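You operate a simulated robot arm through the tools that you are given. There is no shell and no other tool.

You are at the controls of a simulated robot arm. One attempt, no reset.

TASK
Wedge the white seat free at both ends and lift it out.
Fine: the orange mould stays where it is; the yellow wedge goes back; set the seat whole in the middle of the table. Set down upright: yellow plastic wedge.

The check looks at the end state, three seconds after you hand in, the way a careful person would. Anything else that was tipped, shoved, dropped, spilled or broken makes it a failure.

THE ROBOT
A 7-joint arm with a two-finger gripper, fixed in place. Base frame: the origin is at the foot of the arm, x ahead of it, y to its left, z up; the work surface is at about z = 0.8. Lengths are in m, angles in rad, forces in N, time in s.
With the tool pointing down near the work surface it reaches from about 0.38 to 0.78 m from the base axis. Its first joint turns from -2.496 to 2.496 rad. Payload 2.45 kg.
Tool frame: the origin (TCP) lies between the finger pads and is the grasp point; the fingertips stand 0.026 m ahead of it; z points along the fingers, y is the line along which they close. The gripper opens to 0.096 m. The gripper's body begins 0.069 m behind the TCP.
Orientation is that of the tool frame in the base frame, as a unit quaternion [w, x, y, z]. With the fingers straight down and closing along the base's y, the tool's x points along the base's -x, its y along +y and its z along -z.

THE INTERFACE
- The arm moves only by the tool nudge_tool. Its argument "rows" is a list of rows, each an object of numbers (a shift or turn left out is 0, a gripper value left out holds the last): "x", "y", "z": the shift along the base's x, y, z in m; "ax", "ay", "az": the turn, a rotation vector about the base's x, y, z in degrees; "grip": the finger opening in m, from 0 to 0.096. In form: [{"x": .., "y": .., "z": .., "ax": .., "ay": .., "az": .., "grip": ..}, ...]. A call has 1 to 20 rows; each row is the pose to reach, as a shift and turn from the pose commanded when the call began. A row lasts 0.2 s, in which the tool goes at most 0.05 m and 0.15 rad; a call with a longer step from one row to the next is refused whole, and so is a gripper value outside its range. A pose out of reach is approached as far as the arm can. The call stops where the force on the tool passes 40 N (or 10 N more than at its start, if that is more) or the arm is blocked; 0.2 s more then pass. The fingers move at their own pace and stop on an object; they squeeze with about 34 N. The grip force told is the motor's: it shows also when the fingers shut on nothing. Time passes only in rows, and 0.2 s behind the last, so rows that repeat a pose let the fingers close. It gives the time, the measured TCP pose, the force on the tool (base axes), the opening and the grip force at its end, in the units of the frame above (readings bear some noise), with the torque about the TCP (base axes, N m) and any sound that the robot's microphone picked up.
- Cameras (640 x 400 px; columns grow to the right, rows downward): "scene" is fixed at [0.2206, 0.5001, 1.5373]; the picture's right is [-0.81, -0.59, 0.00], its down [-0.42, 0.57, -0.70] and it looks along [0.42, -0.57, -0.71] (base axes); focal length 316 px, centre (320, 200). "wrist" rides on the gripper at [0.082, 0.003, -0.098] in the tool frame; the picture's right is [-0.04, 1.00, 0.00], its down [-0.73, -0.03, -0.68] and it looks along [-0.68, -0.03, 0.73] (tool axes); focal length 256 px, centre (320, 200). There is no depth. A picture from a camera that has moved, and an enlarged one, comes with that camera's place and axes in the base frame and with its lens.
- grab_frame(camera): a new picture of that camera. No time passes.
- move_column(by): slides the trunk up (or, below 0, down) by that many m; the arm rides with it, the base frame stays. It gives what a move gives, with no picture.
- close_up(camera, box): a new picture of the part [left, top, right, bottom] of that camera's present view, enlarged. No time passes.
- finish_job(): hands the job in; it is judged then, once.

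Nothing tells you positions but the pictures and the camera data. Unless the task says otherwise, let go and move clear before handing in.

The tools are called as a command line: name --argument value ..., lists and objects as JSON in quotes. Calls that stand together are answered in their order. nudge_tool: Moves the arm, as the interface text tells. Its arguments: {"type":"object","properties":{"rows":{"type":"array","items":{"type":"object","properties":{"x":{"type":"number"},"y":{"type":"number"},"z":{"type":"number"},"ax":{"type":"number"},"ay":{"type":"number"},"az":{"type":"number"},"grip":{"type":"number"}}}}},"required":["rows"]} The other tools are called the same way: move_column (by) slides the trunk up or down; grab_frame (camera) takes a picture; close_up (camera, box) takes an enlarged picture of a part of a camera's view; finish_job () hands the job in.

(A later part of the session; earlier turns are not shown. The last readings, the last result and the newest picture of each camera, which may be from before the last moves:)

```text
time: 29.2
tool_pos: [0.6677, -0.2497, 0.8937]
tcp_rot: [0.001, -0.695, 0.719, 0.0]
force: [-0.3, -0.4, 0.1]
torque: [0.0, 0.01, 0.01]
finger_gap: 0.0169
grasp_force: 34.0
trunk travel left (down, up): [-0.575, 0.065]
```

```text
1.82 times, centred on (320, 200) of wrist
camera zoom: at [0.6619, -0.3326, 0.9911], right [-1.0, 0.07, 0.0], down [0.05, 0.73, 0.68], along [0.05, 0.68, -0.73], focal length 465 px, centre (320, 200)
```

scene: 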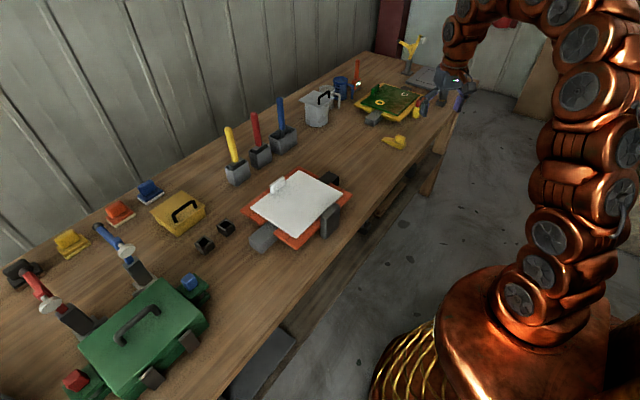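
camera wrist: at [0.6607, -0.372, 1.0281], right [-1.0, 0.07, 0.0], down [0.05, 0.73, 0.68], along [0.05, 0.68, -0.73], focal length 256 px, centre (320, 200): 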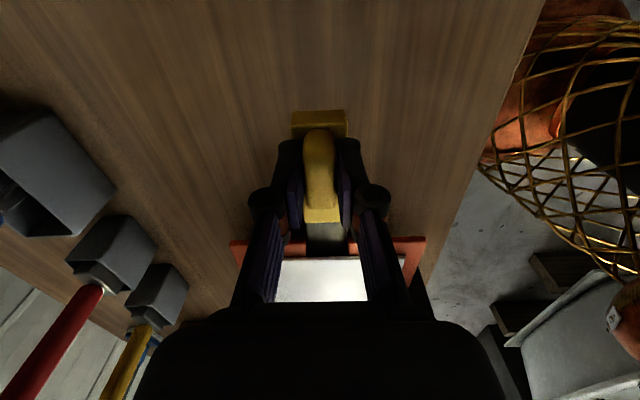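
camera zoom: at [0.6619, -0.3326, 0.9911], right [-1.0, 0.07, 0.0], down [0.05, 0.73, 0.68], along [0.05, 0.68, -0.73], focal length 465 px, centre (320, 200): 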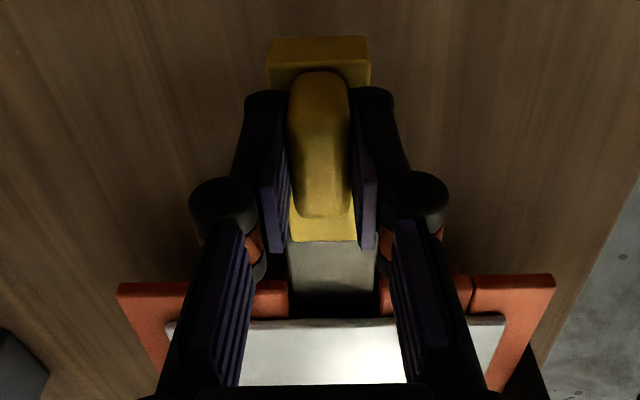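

The tip is over the rail but about 4 mm too far to +x. I'll correct that and lower in small steps, watching for contact.

nudge_tool --rows '[{"x": -0.004}, {"x": -0.004, "z": -0.002}, {"x": -0.004, "z": -0.003}]'

nudge_tool --rows '[{"z": -0.001}, {"z": -0.002}]'

close_up --camera "wrist" --box '[260, 160, 400, 270]'

close_up --camera "scene" --box '[310, 140, 380, 190]'

```text
time: 30.0
tool_pos: [0.6612, -0.2511, 0.8911]
tcp_rot: [-0.001, -0.695, 0.719, 0.0]
force: [-0.6, 0.0, 3.8]
torque: [0.32, 0.09, 0.09]
finger_gap: 0.017
grasp_force: 33.5
trunk travel left (down, up): [-0.575, 0.065]
```

```text
time: 30.6
tool_pos: [0.6618, -0.2511, 0.8896]
tcp_rot: [0.001, -0.695, 0.719, -0.002]
force: [1.0, -2.0, 15.4]
torque: [0.86, -0.1, -0.09]
finger_gap: 0.0171
grasp_force: 33.6
trunk travel left (down, up): [-0.575, 0.065]
```

```text
3.64 times, centred on (330, 215) of wrist
camera zoom: at [0.6565, -0.3338, 0.9867], right [-1.0, 0.08, 0.0], down [0.05, 0.73, 0.68], along [0.05, 0.68, -0.73], focal length 931 px, centre (284, 146)
```

zoom: 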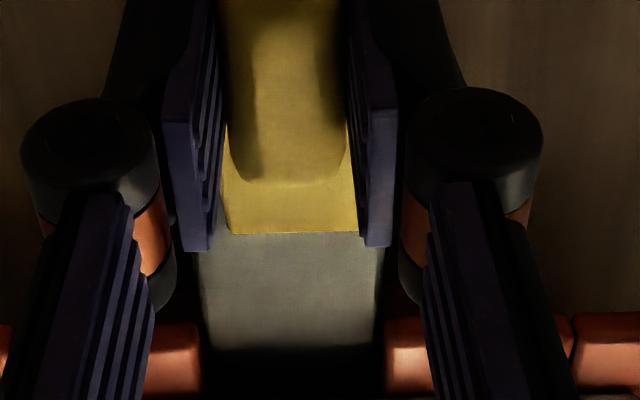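

```text
8.00 times, centred on (345, 165) of scene
camera zoom: at [0.2206, 0.5001, 1.5373], right [-0.81, -0.59, 0.0], down [-0.42, 0.57, -0.7], along [0.42, -0.57, -0.71], focal length 2532 px, centre (120, 480)
```

zoom: 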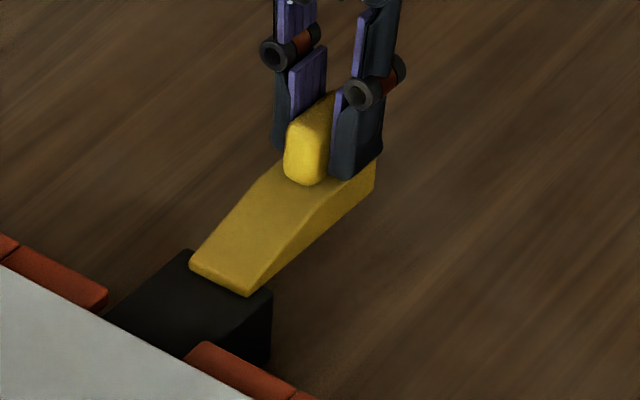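

The wedge touched the rail at TCP z of about 0.891. I'll ease off slightly and slide the wedge in towards the seat's edge.

nudge_tool --rows '[{"z": 0.0015}, {"x": 0.0005, "y": 0.012, "z": 0.0015}, {"x": 0.001, "y": 0.024, "z": 0.0015}, {"x": 0.0015, "y": 0.036, "z": 0.0015}, {"x": 0.002, "y": 0.048, "z": 0.0015}]'

close_up --camera "wrist" --box '[240, 150, 400, 290]'

close_up --camera "scene" --box '[280, 140, 370, 210]'

```text
time: 31.8
tool_pos: [0.6647, -0.2039, 0.8907]
tcp_rot: [0.0, -0.694, 0.72, 0.0]
force: [0.3, -0.5, -0.7]
torque: [0.0, -0.02, 0.01]
finger_gap: 0.0169
grasp_force: 34.1
trunk travel left (down, up): [-0.575, 0.065]
```

```text
2.86 times, centred on (320, 220) of wrist
camera zoom: at [0.6589, -0.2858, 0.9879], right [-1.0, 0.07, 0.0], down [0.05, 0.73, 0.68], along [0.05, 0.68, -0.73], focal length 731 px, centre (320, 143)
```

zoom: 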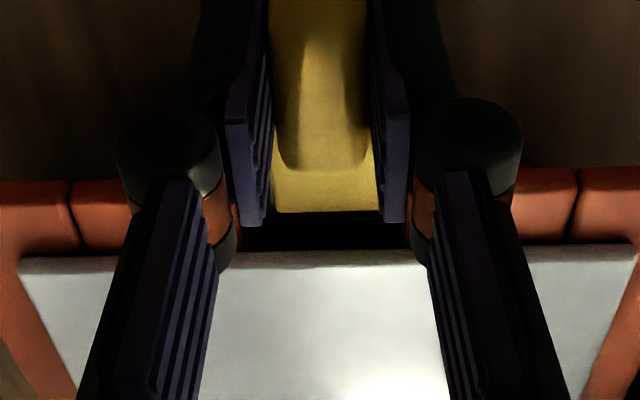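

```text
5.71 times, centred on (325, 175) of scene
camera zoom: at [0.2206, 0.5001, 1.5373], right [-0.81, -0.59, 0.0], down [-0.42, 0.57, -0.7], along [0.42, -0.57, -0.71], focal length 1808 px, centre (291, 343)
```

zoom: 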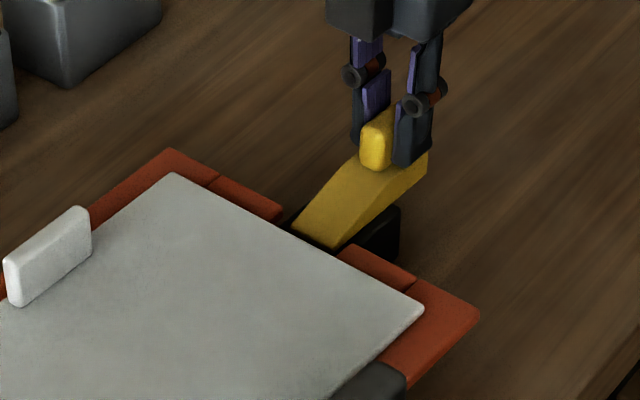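

The tip is at the seat edge with no load yet. I'll push in slowly with small steps.

nudge_tool --rows '[{"y": 0.005}, {"y": 0.01}, {"x": 0.0005, "y": 0.015}, {"x": 0.001, "y": 0.02}]'

nudge_tool --rows '[{"y": 0.003}, {"y": 0.006}, {"x": 0.0005, "y": 0.009}]'

close_up --camera "scene" --box '[280, 140, 370, 210]'

close_up --camera "wrist" --box '[240, 150, 400, 290]'

```text
time: 32.8
tool_pos: [0.6655, -0.1845, 0.8906]
tcp_rot: [0.0, -0.695, 0.719, 0.0]
force: [-0.4, -1.1, 1.6]
torque: [-0.06, -0.01, 0.02]
finger_gap: 0.0169
grasp_force: 33.6
trunk travel left (down, up): [-0.575, 0.065]
```

```text
time: 33.6
tool_pos: [0.6654, -0.1752, 0.8905]
tcp_rot: [0.0, -0.694, 0.72, 0.0]
force: [-1.8, -8.5, 0.9]
torque: [-0.93, -0.03, 0.05]
finger_gap: 0.017
grasp_force: 34.1
trunk travel left (down, up): [-0.575, 0.065]
```

```text
5.71 times, centred on (325, 175) of scene
camera zoom: at [0.2206, 0.5001, 1.5373], right [-0.81, -0.59, 0.0], down [-0.42, 0.57, -0.7], along [0.42, -0.57, -0.71], focal length 1808 px, centre (291, 343)
```

zoom: 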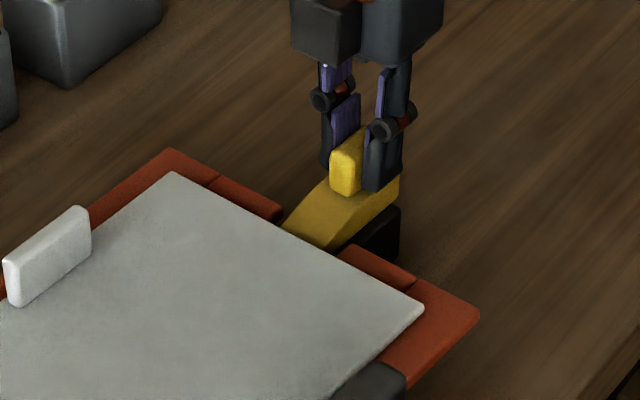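

```text
2.86 times, centred on (320, 220) of wrist
camera zoom: at [0.6608, -0.2577, 0.9875], right [-1.0, 0.08, 0.0], down [0.06, 0.73, 0.68], along [0.05, 0.68, -0.73], focal length 731 px, centre (320, 143)
```

zoom: 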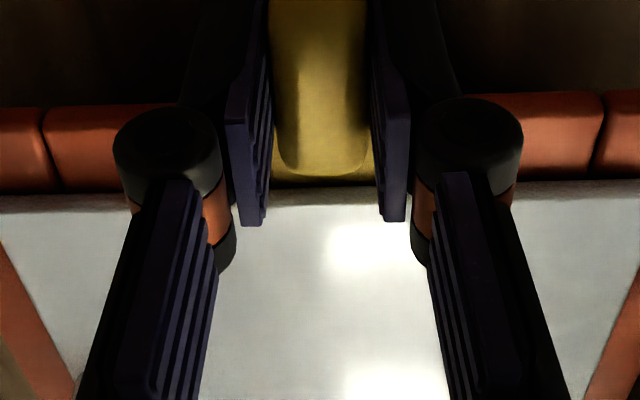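

The wedge is now loaded (about 8.5 N along the rail). I'll keep pushing in small steps and watch the force and sound.

nudge_tool --rows '[{"y": 0.002}, {"y": 0.004}, {"y": 0.006}]'

close_up --camera "scene" --box '[240, 140, 370, 250]'

```text
time: 34.4
tool_pos: [0.6657, -0.1702, 0.8901]
tcp_rot: [0.0, -0.695, 0.719, 0.001]
force: [-1.2, -15.3, 5.7]
torque: [-0.49, 0.22, -0.13]
finger_gap: 0.0168
grasp_force: 34.5
trunk travel left (down, up): [-0.575, 0.065]
```

```text
3.64 times, centred on (305, 195) of scene
camera zoom: at [0.2206, 0.5001, 1.5373], right [-0.81, -0.59, 0.0], down [-0.42, 0.57, -0.7], along [0.42, -0.57, -0.71], focal length 1151 px, centre (374, 218)
```

zoom: 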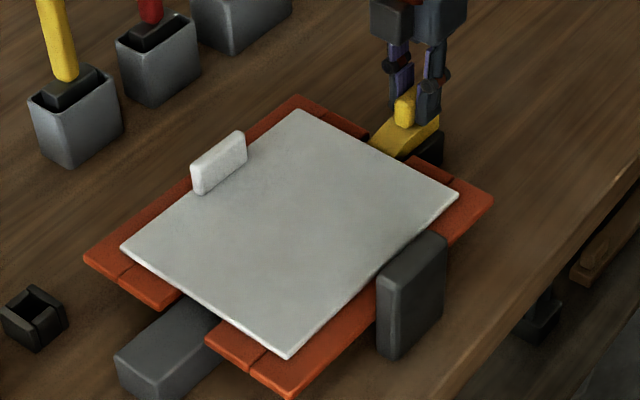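

nudge_tool --rows '[{"y": 0.002}, {"y": 0.004}, {"y": 0.004}]'

nudge_tool --rows '[{"y": 0.002}, {"y": 0.004}, {"y": 0.004}]'

close_up --camera "scene" --box '[240, 140, 370, 250]'

```text
time: 35.2
tool_pos: [0.6673, -0.1657, 0.8891]
tcp_rot: [0.0, -0.695, 0.719, 0.0]
force: [-1.8, -29.6, 6.7]
torque: [-0.81, 0.07, -0.04]
finger_gap: 0.0171
grasp_force: 33.9
trunk travel left (down, up): [-0.575, 0.065]
```

```text
time: 36.0
tool_pos: [0.6654, -0.1622, 0.8896]
tcp_rot: [0.0, -0.695, 0.719, 0.001]
force: [1.3, -28.3, 7.3]
torque: [-0.71, -0.06, -0.14]
finger_gap: 0.0172
grasp_force: 33.9
trunk travel left (down, up): [-0.575, 0.065]
```

```text
3.64 times, centred on (305, 195) of scene
camera zoom: at [0.2206, 0.5001, 1.5373], right [-0.81, -0.59, 0.0], down [-0.42, 0.57, -0.7], along [0.42, -0.57, -0.71], focal length 1151 px, centre (374, 218)
```

zoom: 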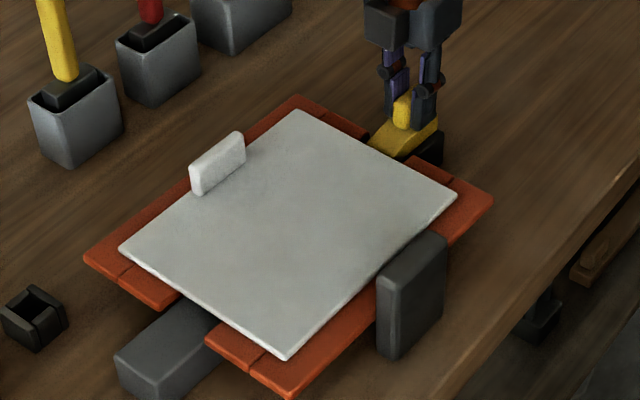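

grab_frame --camera "wrist"

close_up --camera "scene" --box '[290, 145, 370, 205]'

close_up --camera "scene" --box '[235, 180, 325, 255]'

```text
taken
camera wrist: at [0.6612, -0.2441, 0.9866], right [-1.0, 0.08, 0.0], down [0.06, 0.73, 0.68], along [0.05, 0.68, -0.73], focal length 256 px, centre (320, 200)
```

wrist: 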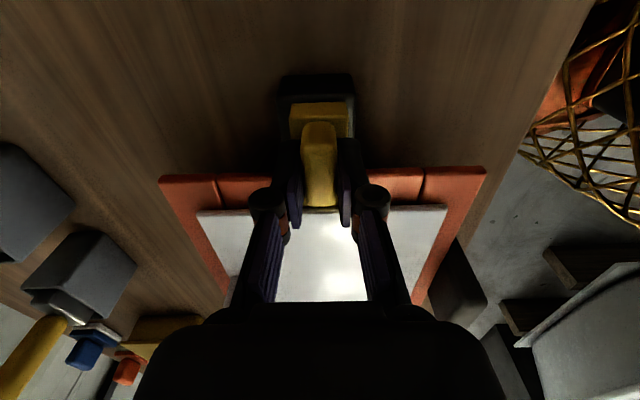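

```text
6.67 times, centred on (330, 175) of scene
camera zoom: at [0.2206, 0.5001, 1.5373], right [-0.81, -0.59, 0.0], down [-0.42, 0.57, -0.7], along [0.42, -0.57, -0.71], focal length 2110 px, centre (253, 367)
```

zoom: 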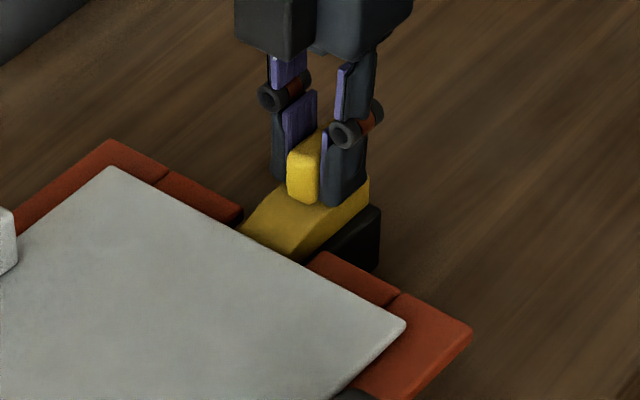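

```text
5.33 times, centred on (280, 218) of scene
camera zoom: at [0.2206, 0.5001, 1.5373], right [-0.81, -0.59, 0.0], down [-0.42, 0.57, -0.7], along [0.42, -0.57, -0.71], focal length 1688 px, centre (533, 107)
```

zoom: 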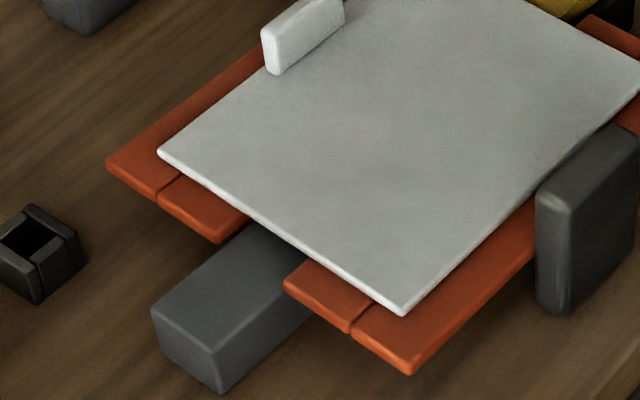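

The seat has shifted about 2 mm towards +y but the wedge is still going in under its edge. I'll continue in small steps.

nudge_tool --rows '[{"y": 0.002}, {"y": 0.004}, {"y": 0.004}]'

close_up --camera "scene" --box '[290, 145, 370, 205]'

close_up --camera "scene" --box '[235, 180, 325, 255]'

```text
time: 36.8
tool_pos: [0.6657, -0.1586, 0.8893]
tcp_rot: [-0.001, -0.695, 0.719, 0.0]
force: [1.5, -28.3, 5.1]
torque: [-0.87, -0.04, -0.18]
finger_gap: 0.0168
grasp_force: 33.7
trunk travel left (down, up): [-0.575, 0.065]
```

```text
6.67 times, centred on (330, 175) of scene
camera zoom: at [0.2206, 0.5001, 1.5373], right [-0.81, -0.59, 0.0], down [-0.42, 0.57, -0.7], along [0.42, -0.57, -0.71], focal length 2110 px, centre (253, 367)
```

zoom: 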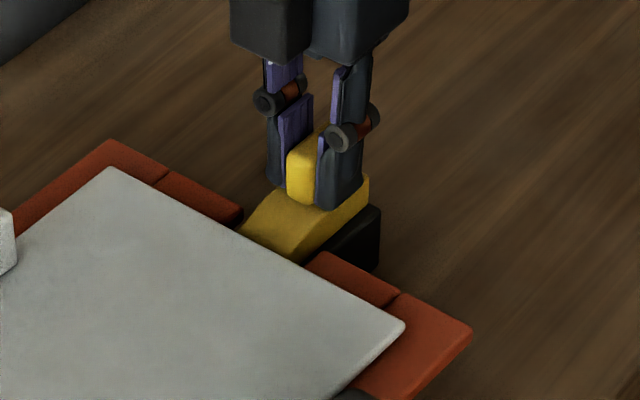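

```text
5.33 times, centred on (280, 218) of scene
camera zoom: at [0.2206, 0.5001, 1.5373], right [-0.81, -0.59, 0.0], down [-0.42, 0.57, -0.7], along [0.42, -0.57, -0.71], focal length 1688 px, centre (533, 107)
```

zoom: 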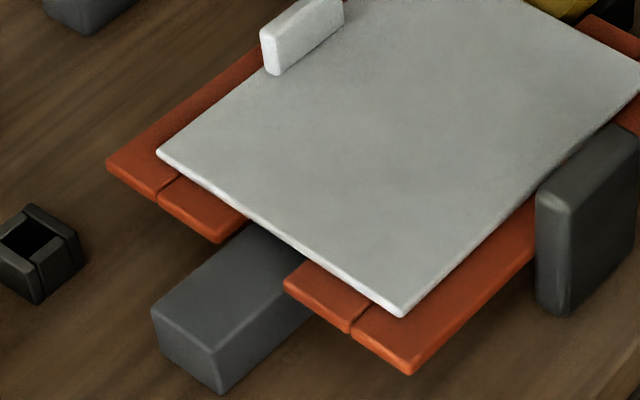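

The fingers are slipping along the handle at about 28 N, so the wedge has stopped advancing. I'll ease off, let go with the wedge seated, and push it from behind its heel with closed fingers.

nudge_tool --rows '[{"y": -0.003}, {"y": -0.003, "grip": 0.045}, {"y": -0.003, "grip": 0.045}, {"y": -0.003, "grip": 0.045}]'

close_up --camera "scene" --box '[290, 145, 370, 205]'

close_up --camera "wrist" --box '[240, 60, 400, 230]'

```text
time: 37.8
tool_pos: [0.6667, -0.1583, 0.8907]
tcp_rot: [0.0, -0.695, 0.719, 0.0]
force: [0.5, 0.5, 0.4]
torque: [0.0, -0.01, 0.0]
finger_gap: 0.0451
grasp_force: 0.1
trunk travel left (down, up): [-0.575, 0.065]
```

```text
6.67 times, centred on (330, 175) of scene
camera zoom: at [0.2206, 0.5001, 1.5373], right [-0.81, -0.59, 0.0], down [-0.42, 0.57, -0.7], along [0.42, -0.57, -0.71], focal length 2110 px, centre (253, 367)
```

zoom: 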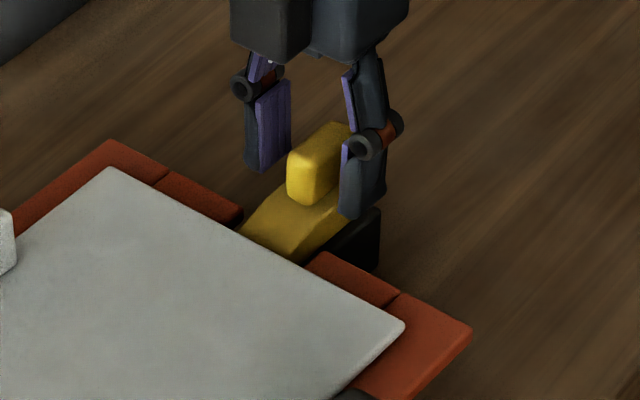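

```text
2.35 times, centred on (320, 145) of wrist
camera zoom: at [0.6614, -0.2409, 0.9871], right [-1.0, 0.07, 0.0], down [0.06, 0.73, 0.68], along [0.05, 0.68, -0.73], focal length 602 px, centre (320, 329)
```

zoom: 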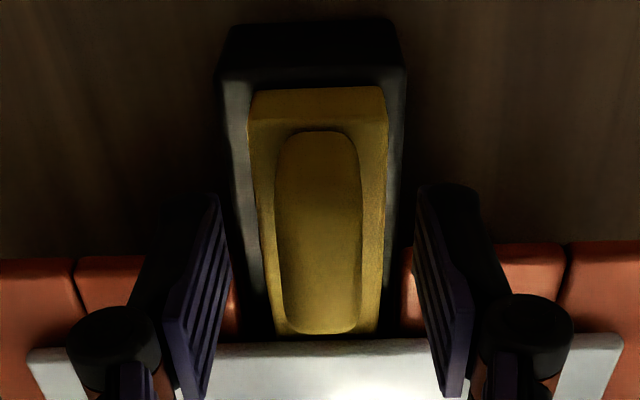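

The wedge stays wedged on its own, with its heel at about y = -0.184. I'll go up, back behind the heel, close the fingers and come down to heel height.

nudge_tool --rows '[{"z": 0.03}, {"z": 0.065, "grip": 0.045}, {"y": -0.025, "z": 0.075, "grip": 0.0}, {"y": -0.055, "z": 0.075, "grip": 0.0}, {"y": -0.058, "z": 0.05, "grip": 0.0}, {"y": -0.058, "z": 0.02, "grip": 0.0}, {"y": -0.058, "z": -0.01, "grip": 0.0}, {"y": -0.058, "z": -0.018, "grip": 0.0}]'

close_up --camera "scene" --box '[290, 125, 390, 205]'

close_up --camera "wrist" --box '[240, 100, 400, 270]'

```text
time: 39.6
tool_pos: [0.6657, -0.2156, 0.8712]
tcp_rot: [0.0, -0.695, 0.719, -0.001]
force: [-0.9, 0.4, 1.0]
torque: [-0.01, -0.01, -0.02]
finger_gap: 0.0
grasp_force: 28.5
trunk travel left (down, up): [-0.575, 0.065]
```

```text
5.00 times, centred on (340, 165) of scene
camera zoom: at [0.2206, 0.5001, 1.5373], right [-0.81, -0.59, 0.0], down [-0.42, 0.57, -0.7], along [0.42, -0.57, -0.71], focal length 1582 px, centre (220, 375)
```

zoom: 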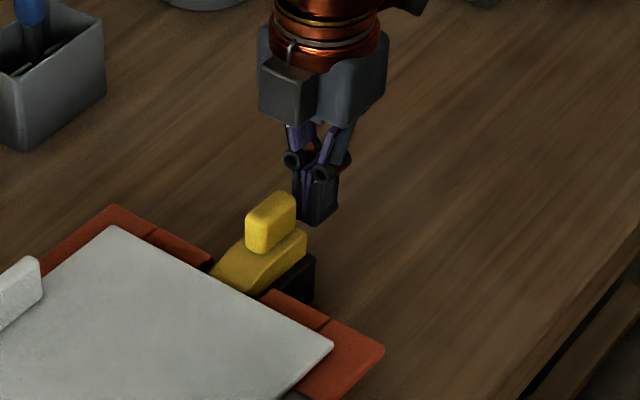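

```text
2.35 times, centred on (320, 185) of wrist
camera zoom: at [0.6607, -0.2983, 0.9678], right [-1.0, 0.07, 0.0], down [0.05, 0.73, 0.68], along [0.05, 0.68, -0.73], focal length 602 px, centre (320, 235)
```

zoom: 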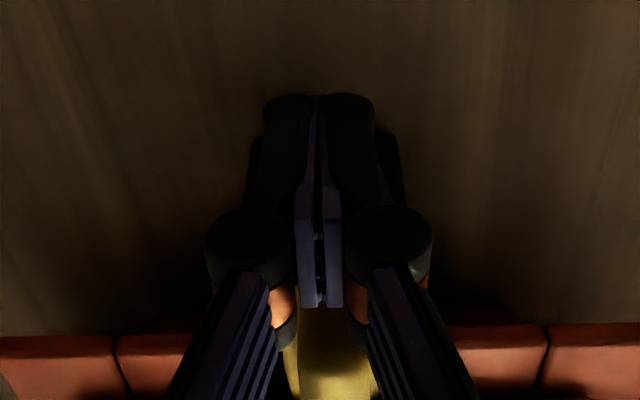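

The closed fingers are right behind the heel. I'll advance to contact and push slowly.

nudge_tool --rows '[{"y": 0.008}, {"x": 0.0005, "y": 0.014}, {"x": 0.0006, "y": 0.018}, {"x": 0.0007, "y": 0.021}, {"x": 0.0008, "y": 0.024}]'

close_up --camera "scene" --box '[290, 125, 390, 205]'

```text
time: 40.8
tool_pos: [0.6672, -0.1957, 0.8715]
tcp_rot: [-0.001, -0.694, 0.72, -0.001]
force: [-0.6, -25.7, 1.8]
torque: [-0.49, 0.09, 0.02]
finger_gap: 0.006
grasp_force: 28.6
trunk travel left (down, up): [-0.575, 0.065]
```

```text
5.00 times, centred on (340, 165) of scene
camera zoom: at [0.2206, 0.5001, 1.5373], right [-0.81, -0.59, 0.0], down [-0.42, 0.57, -0.7], along [0.42, -0.57, -0.71], focal length 1582 px, centre (220, 375)
```

zoom: 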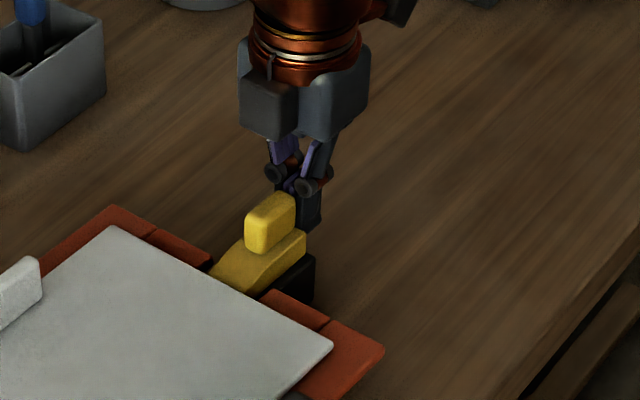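

nudge_tool --rows '[{"y": 0.002}, {"y": 0.004}, {"y": 0.006}]'

close_up --camera "scene" --box '[290, 125, 390, 205]'

close_up --camera "wrist" --box '[240, 100, 400, 270]'

```text
time: 41.3
tool_pos: [0.6652, -0.1945, 0.8729]
tcp_rot: [-0.002, -0.695, 0.719, -0.003]
force: [-0.9, -25.9, 2.3]
torque: [-0.51, 0.07, 0.01]
finger_gap: 0.0061
grasp_force: 28.5
trunk travel left (down, up): [-0.575, 0.065]
stopped in row 2: the force on the tool passed its limit at 42 N (the readings are from after the stop); the commanded pose is now the measured one
```

```text
5.00 times, centred on (340, 165) of scene
camera zoom: at [0.2206, 0.5001, 1.5373], right [-0.81, -0.59, 0.0], down [-0.42, 0.57, -0.7], along [0.42, -0.57, -0.71], focal length 1582 px, centre (220, 375)
```

zoom: 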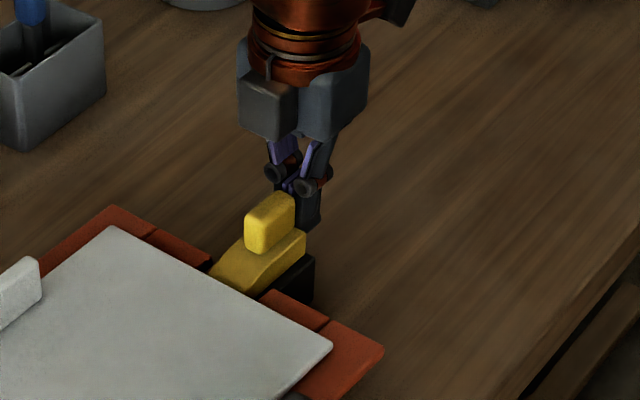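

```text
2.35 times, centred on (320, 185) of wrist
camera zoom: at [0.6612, -0.2768, 0.9703], right [-1.0, 0.08, 0.0], down [0.05, 0.74, 0.67], along [0.05, 0.67, -0.74], focal length 602 px, centre (320, 235)
```

zoom: 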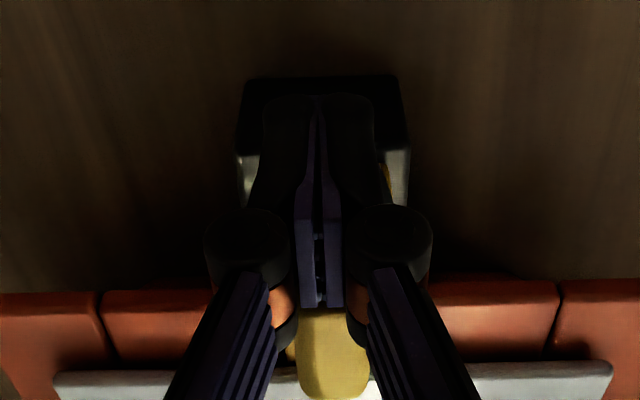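

A 40 N push doesn't move the wedge further, but the pictures suggest the -y end has risen by some millimetres. I'll back off and look at this end from a low angle.

nudge_tool --rows '[{"y": -0.01}, {"y": -0.025, "z": 0.03}, {"y": -0.045, "z": 0.07}, {"y": -0.055, "z": 0.1, "grip": 0.09}, {"y": -0.06, "z": 0.115, "ax": 8, "grip": 0.09}, {"y": -0.06, "z": 0.11, "ax": 16, "grip": 0.09}, {"y": -0.06, "z": 0.1, "ax": 24, "grip": 0.09}, {"y": -0.06, "z": 0.09, "ax": 32, "grip": 0.09}]'

grab_frame --camera "wrist"

close_up --camera "wrist" --box '[210, 50, 430, 200]'

close_up --camera "scene" --box '[240, 140, 370, 250]'

```text
time: 43.1
tool_pos: [0.653, -0.2301, 0.9548]
tcp_rot: [0.19, -0.668, 0.691, 0.199]
force: [1.0, 0.3, -1.1]
torque: [0.0, 0.05, 0.04]
finger_gap: 0.0902
grasp_force: 0.0
out of reach, approached as far as the arm can: row 8
trunk travel left (down, up): [-0.575, 0.065]
```

```text
taken
camera wrist: at [0.6465, -0.3518, 0.9936], right [-1.0, 0.06, 0.04], down [0.06, 0.26, 0.96], along [0.05, 0.96, -0.26], focal length 256 px, centre (320, 200)
```

wrist: 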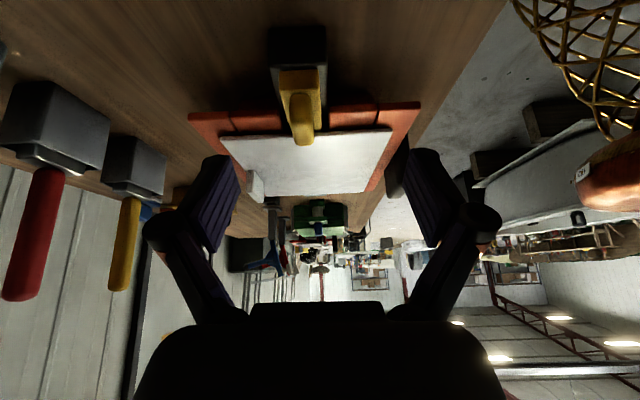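

```text
2.67 times, centred on (320, 125) of wrist
camera zoom: at [0.6465, -0.3518, 0.9936], right [-1.0, 0.06, 0.04], down [0.06, 0.26, 0.96], along [0.05, 0.96, -0.26], focal length 683 px, centre (320, 400)
```

zoom: 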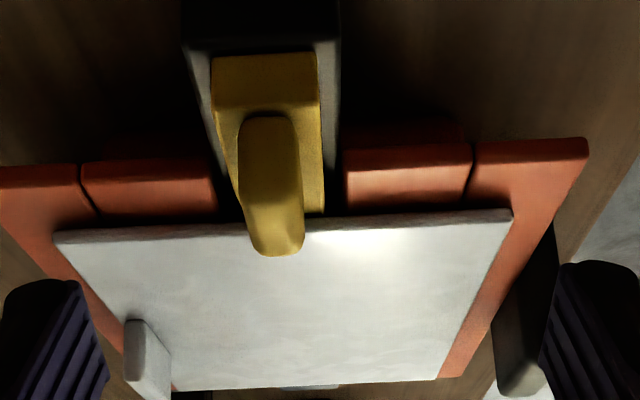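

```text
3.64 times, centred on (305, 195) of scene
camera zoom: at [0.2206, 0.5001, 1.5373], right [-0.81, -0.59, 0.0], down [-0.42, 0.57, -0.7], along [0.42, -0.57, -0.71], focal length 1151 px, centre (374, 218)
```

zoom: 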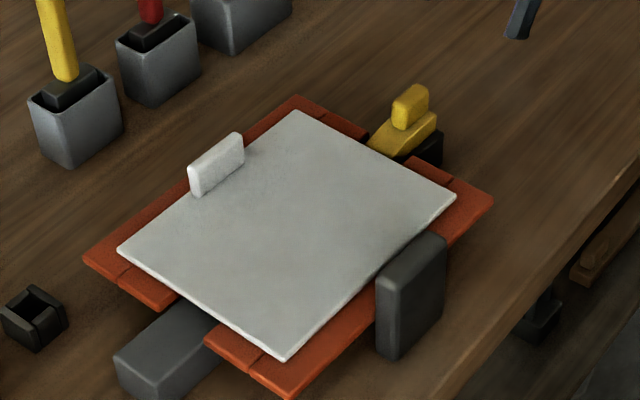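

close_up --camera "wrist" --box '[220, 90, 320, 160]'

close_up --camera "wrist" --box '[310, 90, 410, 160]'

close_up --camera "scene" --box '[310, 150, 370, 200]'

```text
5.71 times, centred on (270, 125) of wrist
camera zoom: at [0.6465, -0.3518, 0.9936], right [-1.0, 0.06, 0.04], down [0.06, 0.26, 0.96], along [0.05, 0.96, -0.26], focal length 1463 px, centre (606, 629)
```

zoom: 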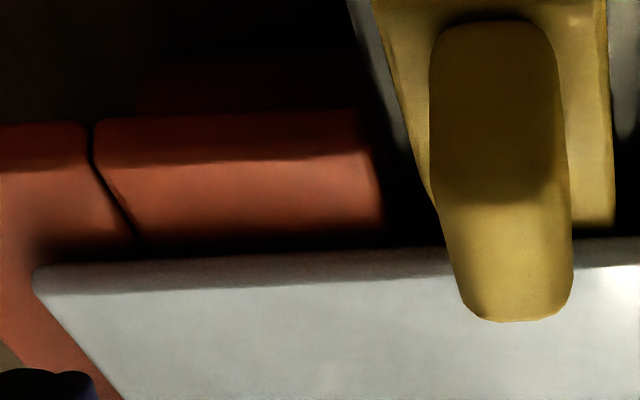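

```text
5.71 times, centred on (360, 125) of wrist
camera zoom: at [0.6465, -0.3518, 0.9936], right [-1.0, 0.06, 0.04], down [0.06, 0.26, 0.96], along [0.05, 0.96, -0.26], focal length 1463 px, centre (91, 629)
```

zoom: 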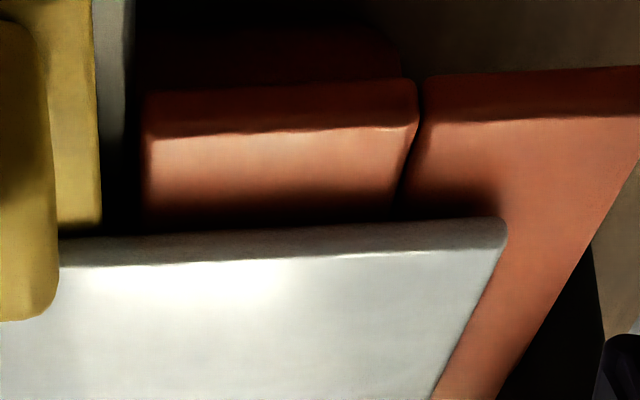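

```text
8.00 times, centred on (340, 175) of scene
camera zoom: at [0.2206, 0.5001, 1.5373], right [-0.81, -0.59, 0.0], down [-0.42, 0.57, -0.7], along [0.42, -0.57, -0.71], focal length 2532 px, centre (160, 400)
```

zoom: 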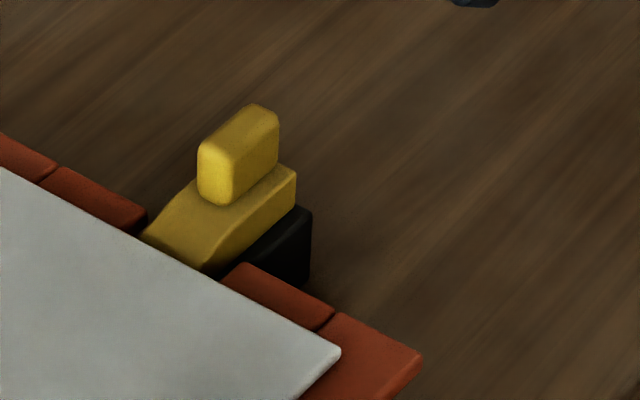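

The -y end is clearly raised by about 5–6 mm on the wedge, with a shadow gap under it. I want it driven in further, so I'll return behind the heel and increase the push gradually.

nudge_tool --rows '[{"z": 0.01, "ax": -8, "grip": 0.0}, {"x": 0.004, "z": 0.02, "ax": -16, "grip": 0.0}, {"x": 0.008, "y": 0.004, "z": 0.02, "ax": -24, "grip": 0.0}, {"x": 0.013, "y": 0.008, "z": 0.02, "ax": -32, "grip": 0.0}, {"x": 0.013, "y": 0.012, "z": 0.0, "ax": -32, "grip": 0.0}, {"x": 0.013, "y": 0.012, "z": -0.03, "ax": -32, "grip": 0.0}, {"x": 0.013, "y": 0.012, "z": -0.06, "ax": -32, "grip": 0.0}, {"x": 0.013, "y": 0.012, "z": -0.084, "ax": -32, "grip": 0.0}]'

close_up --camera "wrist" --box '[240, 100, 400, 270]'

close_up --camera "scene" --box '[310, 140, 380, 200]'

```text
time: 44.9
tool_pos: [0.6649, -0.2177, 0.8698]
tcp_rot: [0.0, -0.695, 0.719, -0.002]
force: [-0.1, 0.3, -0.5]
torque: [-0.02, -0.01, -0.02]
finger_gap: 0.0
grasp_force: 28.6
trunk travel left (down, up): [-0.575, 0.065]
```

```text
2.35 times, centred on (320, 185) of wrist
camera zoom: at [0.6594, -0.2994, 0.9674], right [-1.0, 0.07, 0.0], down [0.05, 0.74, 0.68], along [0.05, 0.67, -0.74], focal length 602 px, centre (320, 235)
```

zoom: 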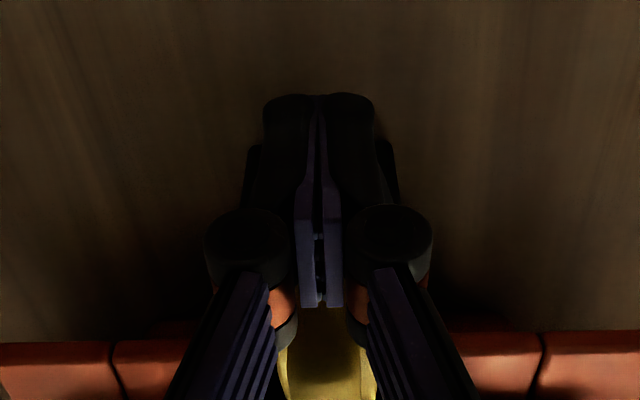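

```text
6.67 times, centred on (345, 170) of scene
camera zoom: at [0.2206, 0.5001, 1.5373], right [-0.81, -0.59, 0.0], down [-0.42, 0.57, -0.7], along [0.42, -0.57, -0.71], focal length 2110 px, centre (153, 400)
```

zoom: 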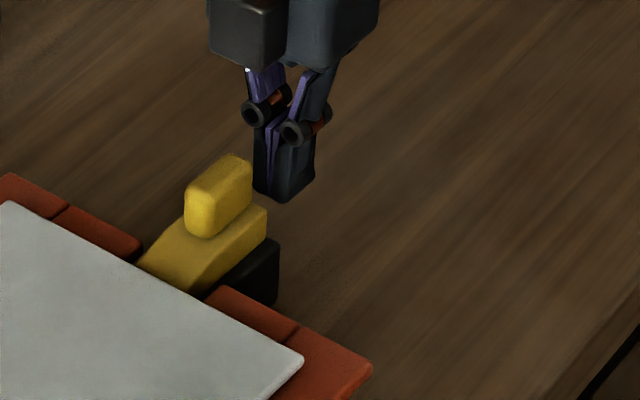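

nudge_tool --rows '[{"y": 0.01}, {"y": 0.018}, {"y": 0.021}, {"y": 0.023}, {"y": 0.024}, {"y": 0.025}, {"y": 0.026}]'

```text
time: 46.5
tool_pos: [0.6644, -0.1953, 0.8713]
tcp_rot: [-0.001, -0.695, 0.719, -0.003]
force: [-3.5, -18.4, 1.6]
torque: [-0.36, 0.14, 0.01]
finger_gap: 0.006
grasp_force: 28.5
trunk travel left (down, up): [-0.575, 0.065]
```

nudge_tool --rows '[{"y": 0.001}, {"y": 0.002}, {"y": 0.0025}]'

nudge_tool --rows '[{"y": 0.0005}, {"y": 0.001}, {"y": 0.0015}]'

close_up --camera "scene" --box '[310, 140, 380, 200]'

```text
time: 47.3
tool_pos: [0.6657, -0.1842, 0.8699]
tcp_rot: [-0.001, -0.697, 0.717, -0.001]
force: [0.8, 0.4, -0.1]
torque: [-0.03, -0.02, -0.01]
finger_gap: 0.0
grasp_force: 28.0
trunk travel left (down, up): [-0.575, 0.065]
```

```text
time: 48.1
tool_pos: [0.6645, -0.1894, 0.8703]
tcp_rot: [-0.001, -0.695, 0.719, -0.001]
force: [-0.9, -1.0, 0.8]
torque: [0.02, 0.01, 0.0]
finger_gap: 0.0
grasp_force: 28.3
trunk travel left (down, up): [-0.575, 0.065]
```

```text
6.67 times, centred on (345, 170) of scene
camera zoom: at [0.2206, 0.5001, 1.5373], right [-0.81, -0.59, 0.0], down [-0.42, 0.57, -0.7], along [0.42, -0.57, -0.71], focal length 2110 px, centre (153, 400)
```

zoom: 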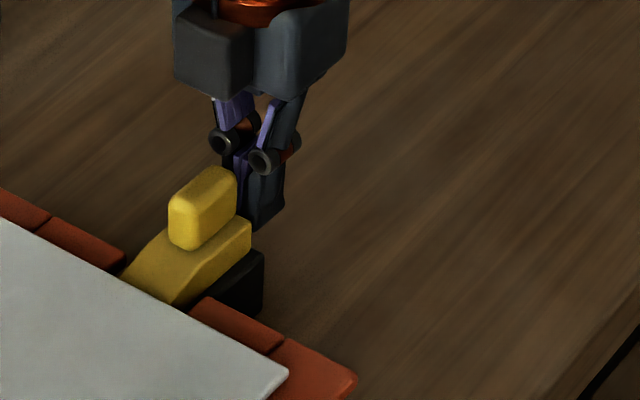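

The whole mould slid about a centimetre towards +y under that push, so pushing at that level is too hard. I'll stop pushing and look carefully at the state.

close_up --camera "scene" --box '[240, 140, 370, 250]'

grab_frame --camera "scene"

close_up --camera "scene" --box '[235, 180, 325, 255]'

```text
3.64 times, centred on (305, 195) of scene
camera zoom: at [0.2206, 0.5001, 1.5373], right [-0.81, -0.59, 0.0], down [-0.42, 0.57, -0.7], along [0.42, -0.57, -0.71], focal length 1151 px, centre (374, 218)
```

zoom: 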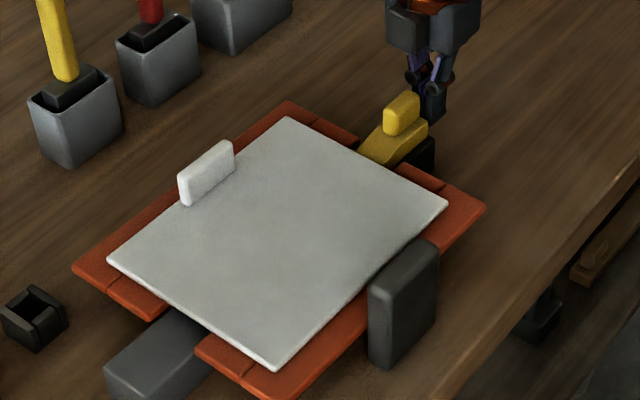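

```text
taken
```

scene: 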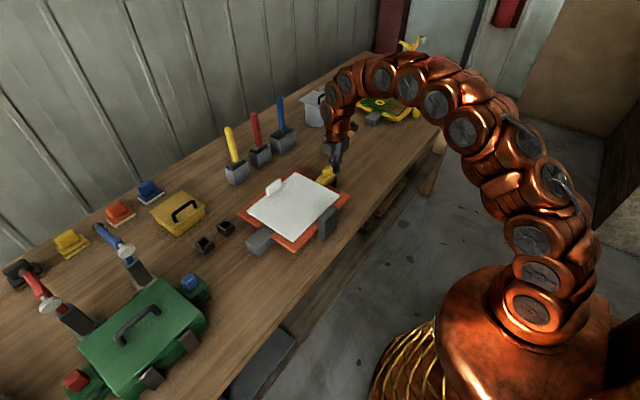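

```text
5.33 times, centred on (280, 218) of scene
camera zoom: at [0.2206, 0.5001, 1.5373], right [-0.81, -0.59, 0.0], down [-0.42, 0.57, -0.7], along [0.42, -0.57, -0.71], focal length 1688 px, centre (533, 107)
```

zoom: 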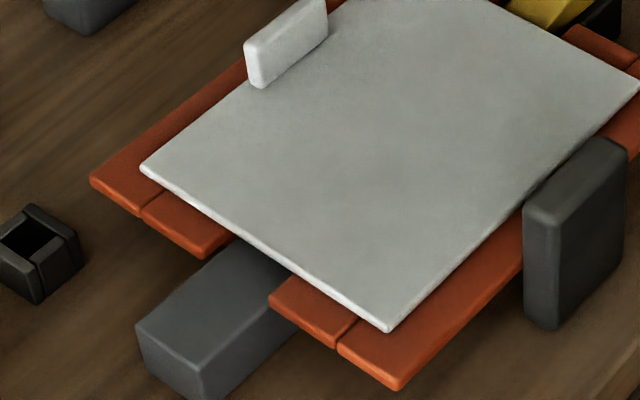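

The mould slid about 14 mm in +y and will need pushing back later. I'll re-grip the wedge handle and feel how the seat end responds to a gentle lift instead of a push.

nudge_tool --rows '[{"y": -0.008, "z": 0.01}, {"y": -0.008, "z": 0.05, "grip": 0.045}, {"y": -0.002, "z": 0.085, "grip": 0.045}, {"y": 0.02, "z": 0.085, "grip": 0.045}, {"y": 0.034, "z": 0.085, "grip": 0.045}, {"y": 0.034, "z": 0.06, "grip": 0.045}]'

close_up --camera "wrist" --box '[240, 70, 400, 240]'

```text
time: 49.5
tool_pos: [0.6636, -0.1547, 0.9297]
tcp_rot: [-0.001, -0.695, 0.719, -0.002]
force: [0.4, -1.0, 0.3]
torque: [0.03, -0.01, -0.02]
finger_gap: 0.0451
grasp_force: 0.1
trunk travel left (down, up): [-0.575, 0.065]
```

```text
2.35 times, centred on (320, 155) of wrist
camera zoom: at [0.6592, -0.2372, 1.0272], right [-1.0, 0.07, 0.0], down [0.05, 0.74, 0.68], along [0.05, 0.67, -0.74], focal length 602 px, centre (320, 306)
```

zoom: 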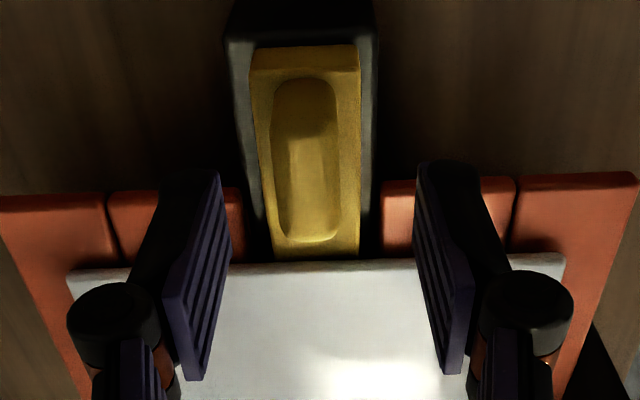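

nudge_tool --rows '[{"x": 0.005, "z": -0.01, "grip": 0.045}, {"x": 0.005, "z": -0.03, "grip": 0.045}, {"x": 0.005, "z": -0.04, "grip": 0.045}, {"x": 0.005, "z": -0.04, "grip": 0.0}, {"x": 0.005, "z": -0.04, "grip": 0.0}, {"x": 0.005, "z": -0.04, "grip": 0.0}]'

close_up --camera "scene" --box '[280, 140, 370, 210]'

```text
time: 50.9
tool_pos: [0.6693, -0.1549, 0.8905]
tcp_rot: [0.0, -0.695, 0.719, -0.002]
force: [-0.9, 0.0, -0.2]
torque: [0.0, 0.01, 0.03]
finger_gap: 0.017
grasp_force: 34.0
trunk travel left (down, up): [-0.575, 0.065]
```

```text
5.71 times, centred on (325, 175) of scene
camera zoom: at [0.2206, 0.5001, 1.5373], right [-0.81, -0.59, 0.0], down [-0.42, 0.57, -0.7], along [0.42, -0.57, -0.71], focal length 1808 px, centre (291, 343)
```

zoom: 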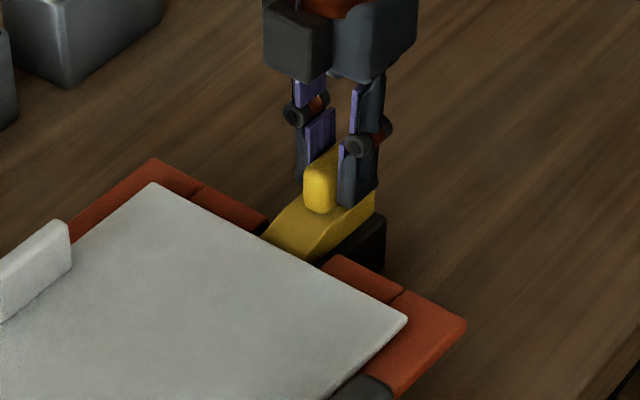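

The handle is gripped again. I'll pry gently: raise the heel with the tip pivoting on the rail, and read the force.

nudge_tool --rows '[{"y": 0.0008, "z": 0.0013, "ax": -1}, {"y": 0.0017, "z": 0.0026, "ax": -2}, {"y": 0.0017, "z": 0.0026, "ax": -2}]'

close_up --camera "scene" --box '[280, 140, 370, 210]'

```text
time: 51.7
tool_pos: [0.6692, -0.1544, 0.8942]
tcp_rot: [-0.013, -0.695, 0.719, -0.015]
force: [-0.5, -2.1, 4.2]
torque: [0.35, 0.01, 0.09]
finger_gap: 0.017
grasp_force: 34.0
trunk travel left (down, up): [-0.575, 0.065]
```

```text
5.71 times, centred on (325, 175) of scene
camera zoom: at [0.2206, 0.5001, 1.5373], right [-0.81, -0.59, 0.0], down [-0.42, 0.57, -0.7], along [0.42, -0.57, -0.71], focal length 1808 px, centre (291, 343)
```

zoom: 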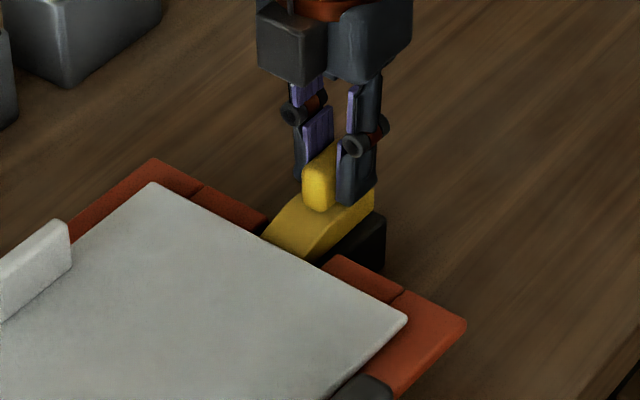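

The heel came up easily with almost no load, which suggests this end of the seat isn't held hard any more. I'll pry a few degrees more to confirm.

nudge_tool --rows '[{"y": 0.0008, "z": 0.0014, "ax": -1}, {"y": 0.0017, "z": 0.0028, "ax": -2}, {"y": 0.0025, "z": 0.0045, "ax": -3}, {"y": 0.0033, "z": 0.006, "ax": -4}]'

close_up --camera "scene" --box '[240, 140, 370, 250]'

close_up --camera "scene" --box '[280, 140, 370, 210]'

```text
time: 52.7
tool_pos: [0.6693, -0.1498, 0.8977]
tcp_rot: [-0.038, -0.695, 0.717, -0.04]
force: [0.6, -3.8, -11.4]
torque: [-0.67, 0.17, -0.11]
finger_gap: 0.0168
grasp_force: 34.5
trunk travel left (down, up): [-0.575, 0.065]
```

```text
3.64 times, centred on (305, 195) of scene
camera zoom: at [0.2206, 0.5001, 1.5373], right [-0.81, -0.59, 0.0], down [-0.42, 0.57, -0.7], along [0.42, -0.57, -0.71], focal length 1151 px, centre (374, 218)
```

zoom: 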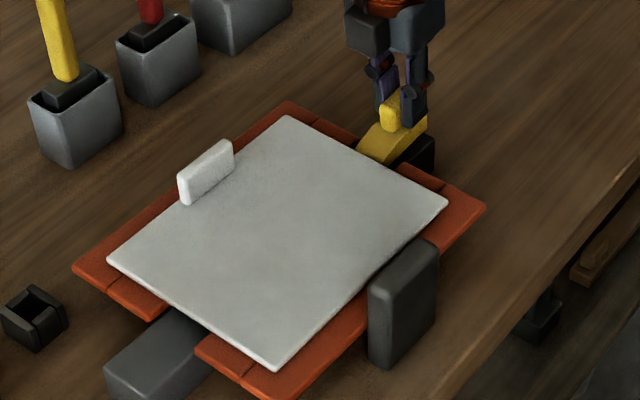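

```text
5.71 times, centred on (325, 175) of scene
camera zoom: at [0.2206, 0.5001, 1.5373], right [-0.81, -0.59, 0.0], down [-0.42, 0.57, -0.7], along [0.42, -0.57, -0.71], focal length 1808 px, centre (291, 343)
```

zoom: 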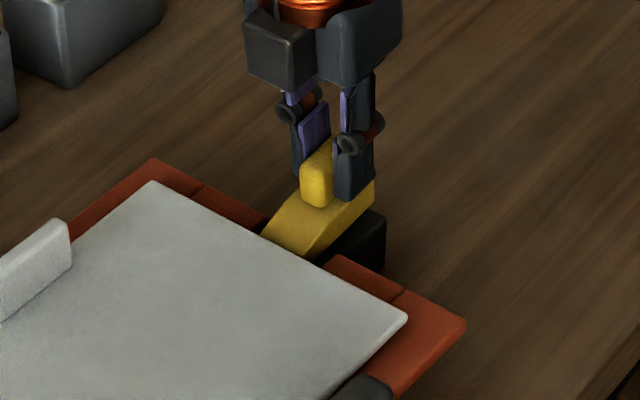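

nudge_tool --rows '[{"y": 0.0008, "z": 0.0015, "ax": -1}, {"y": 0.0016, "z": 0.003, "ax": -2}, {"y": 0.0024, "z": 0.0045, "ax": -3}]'

close_up --camera "scene" --box '[280, 140, 370, 210]'

```text
time: 53.5
tool_pos: [0.6692, -0.1478, 0.9027]
tcp_rot: [-0.056, -0.693, 0.717, -0.058]
force: [-0.6, -3.6, -11.7]
torque: [-0.7, 0.2, -0.05]
finger_gap: 0.0172
grasp_force: 34.0
trunk travel left (down, up): [-0.575, 0.065]
```

```text
5.71 times, centred on (325, 175) of scene
camera zoom: at [0.2206, 0.5001, 1.5373], right [-0.81, -0.59, 0.0], down [-0.42, 0.57, -0.7], along [0.42, -0.57, -0.71], focal length 1808 px, centre (291, 343)
```

zoom: 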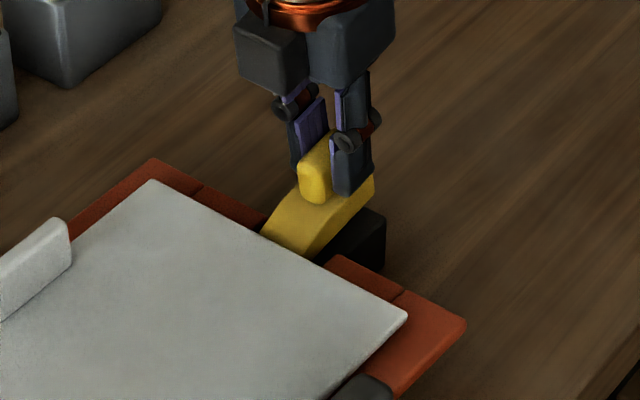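

close_up --camera "scene" --box '[240, 140, 370, 250]'

grab_frame --camera "wrist"

```text
3.64 times, centred on (305, 195) of scene
camera zoom: at [0.2206, 0.5001, 1.5373], right [-0.81, -0.59, 0.0], down [-0.42, 0.57, -0.7], along [0.42, -0.57, -0.71], focal length 1151 px, centre (374, 218)
```

zoom: 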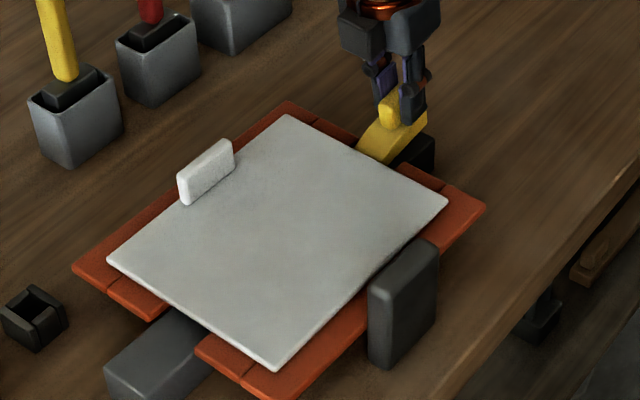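

```text
taken
camera wrist: at [0.6643, -0.2131, 1.0119], right [-1.0, 0.07, -0.01], down [0.05, 0.83, 0.55], along [0.05, 0.55, -0.83], focal length 256 px, centre (320, 200)
```

wrist: 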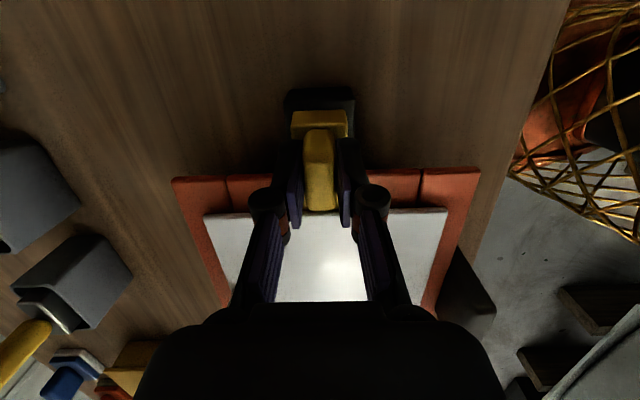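

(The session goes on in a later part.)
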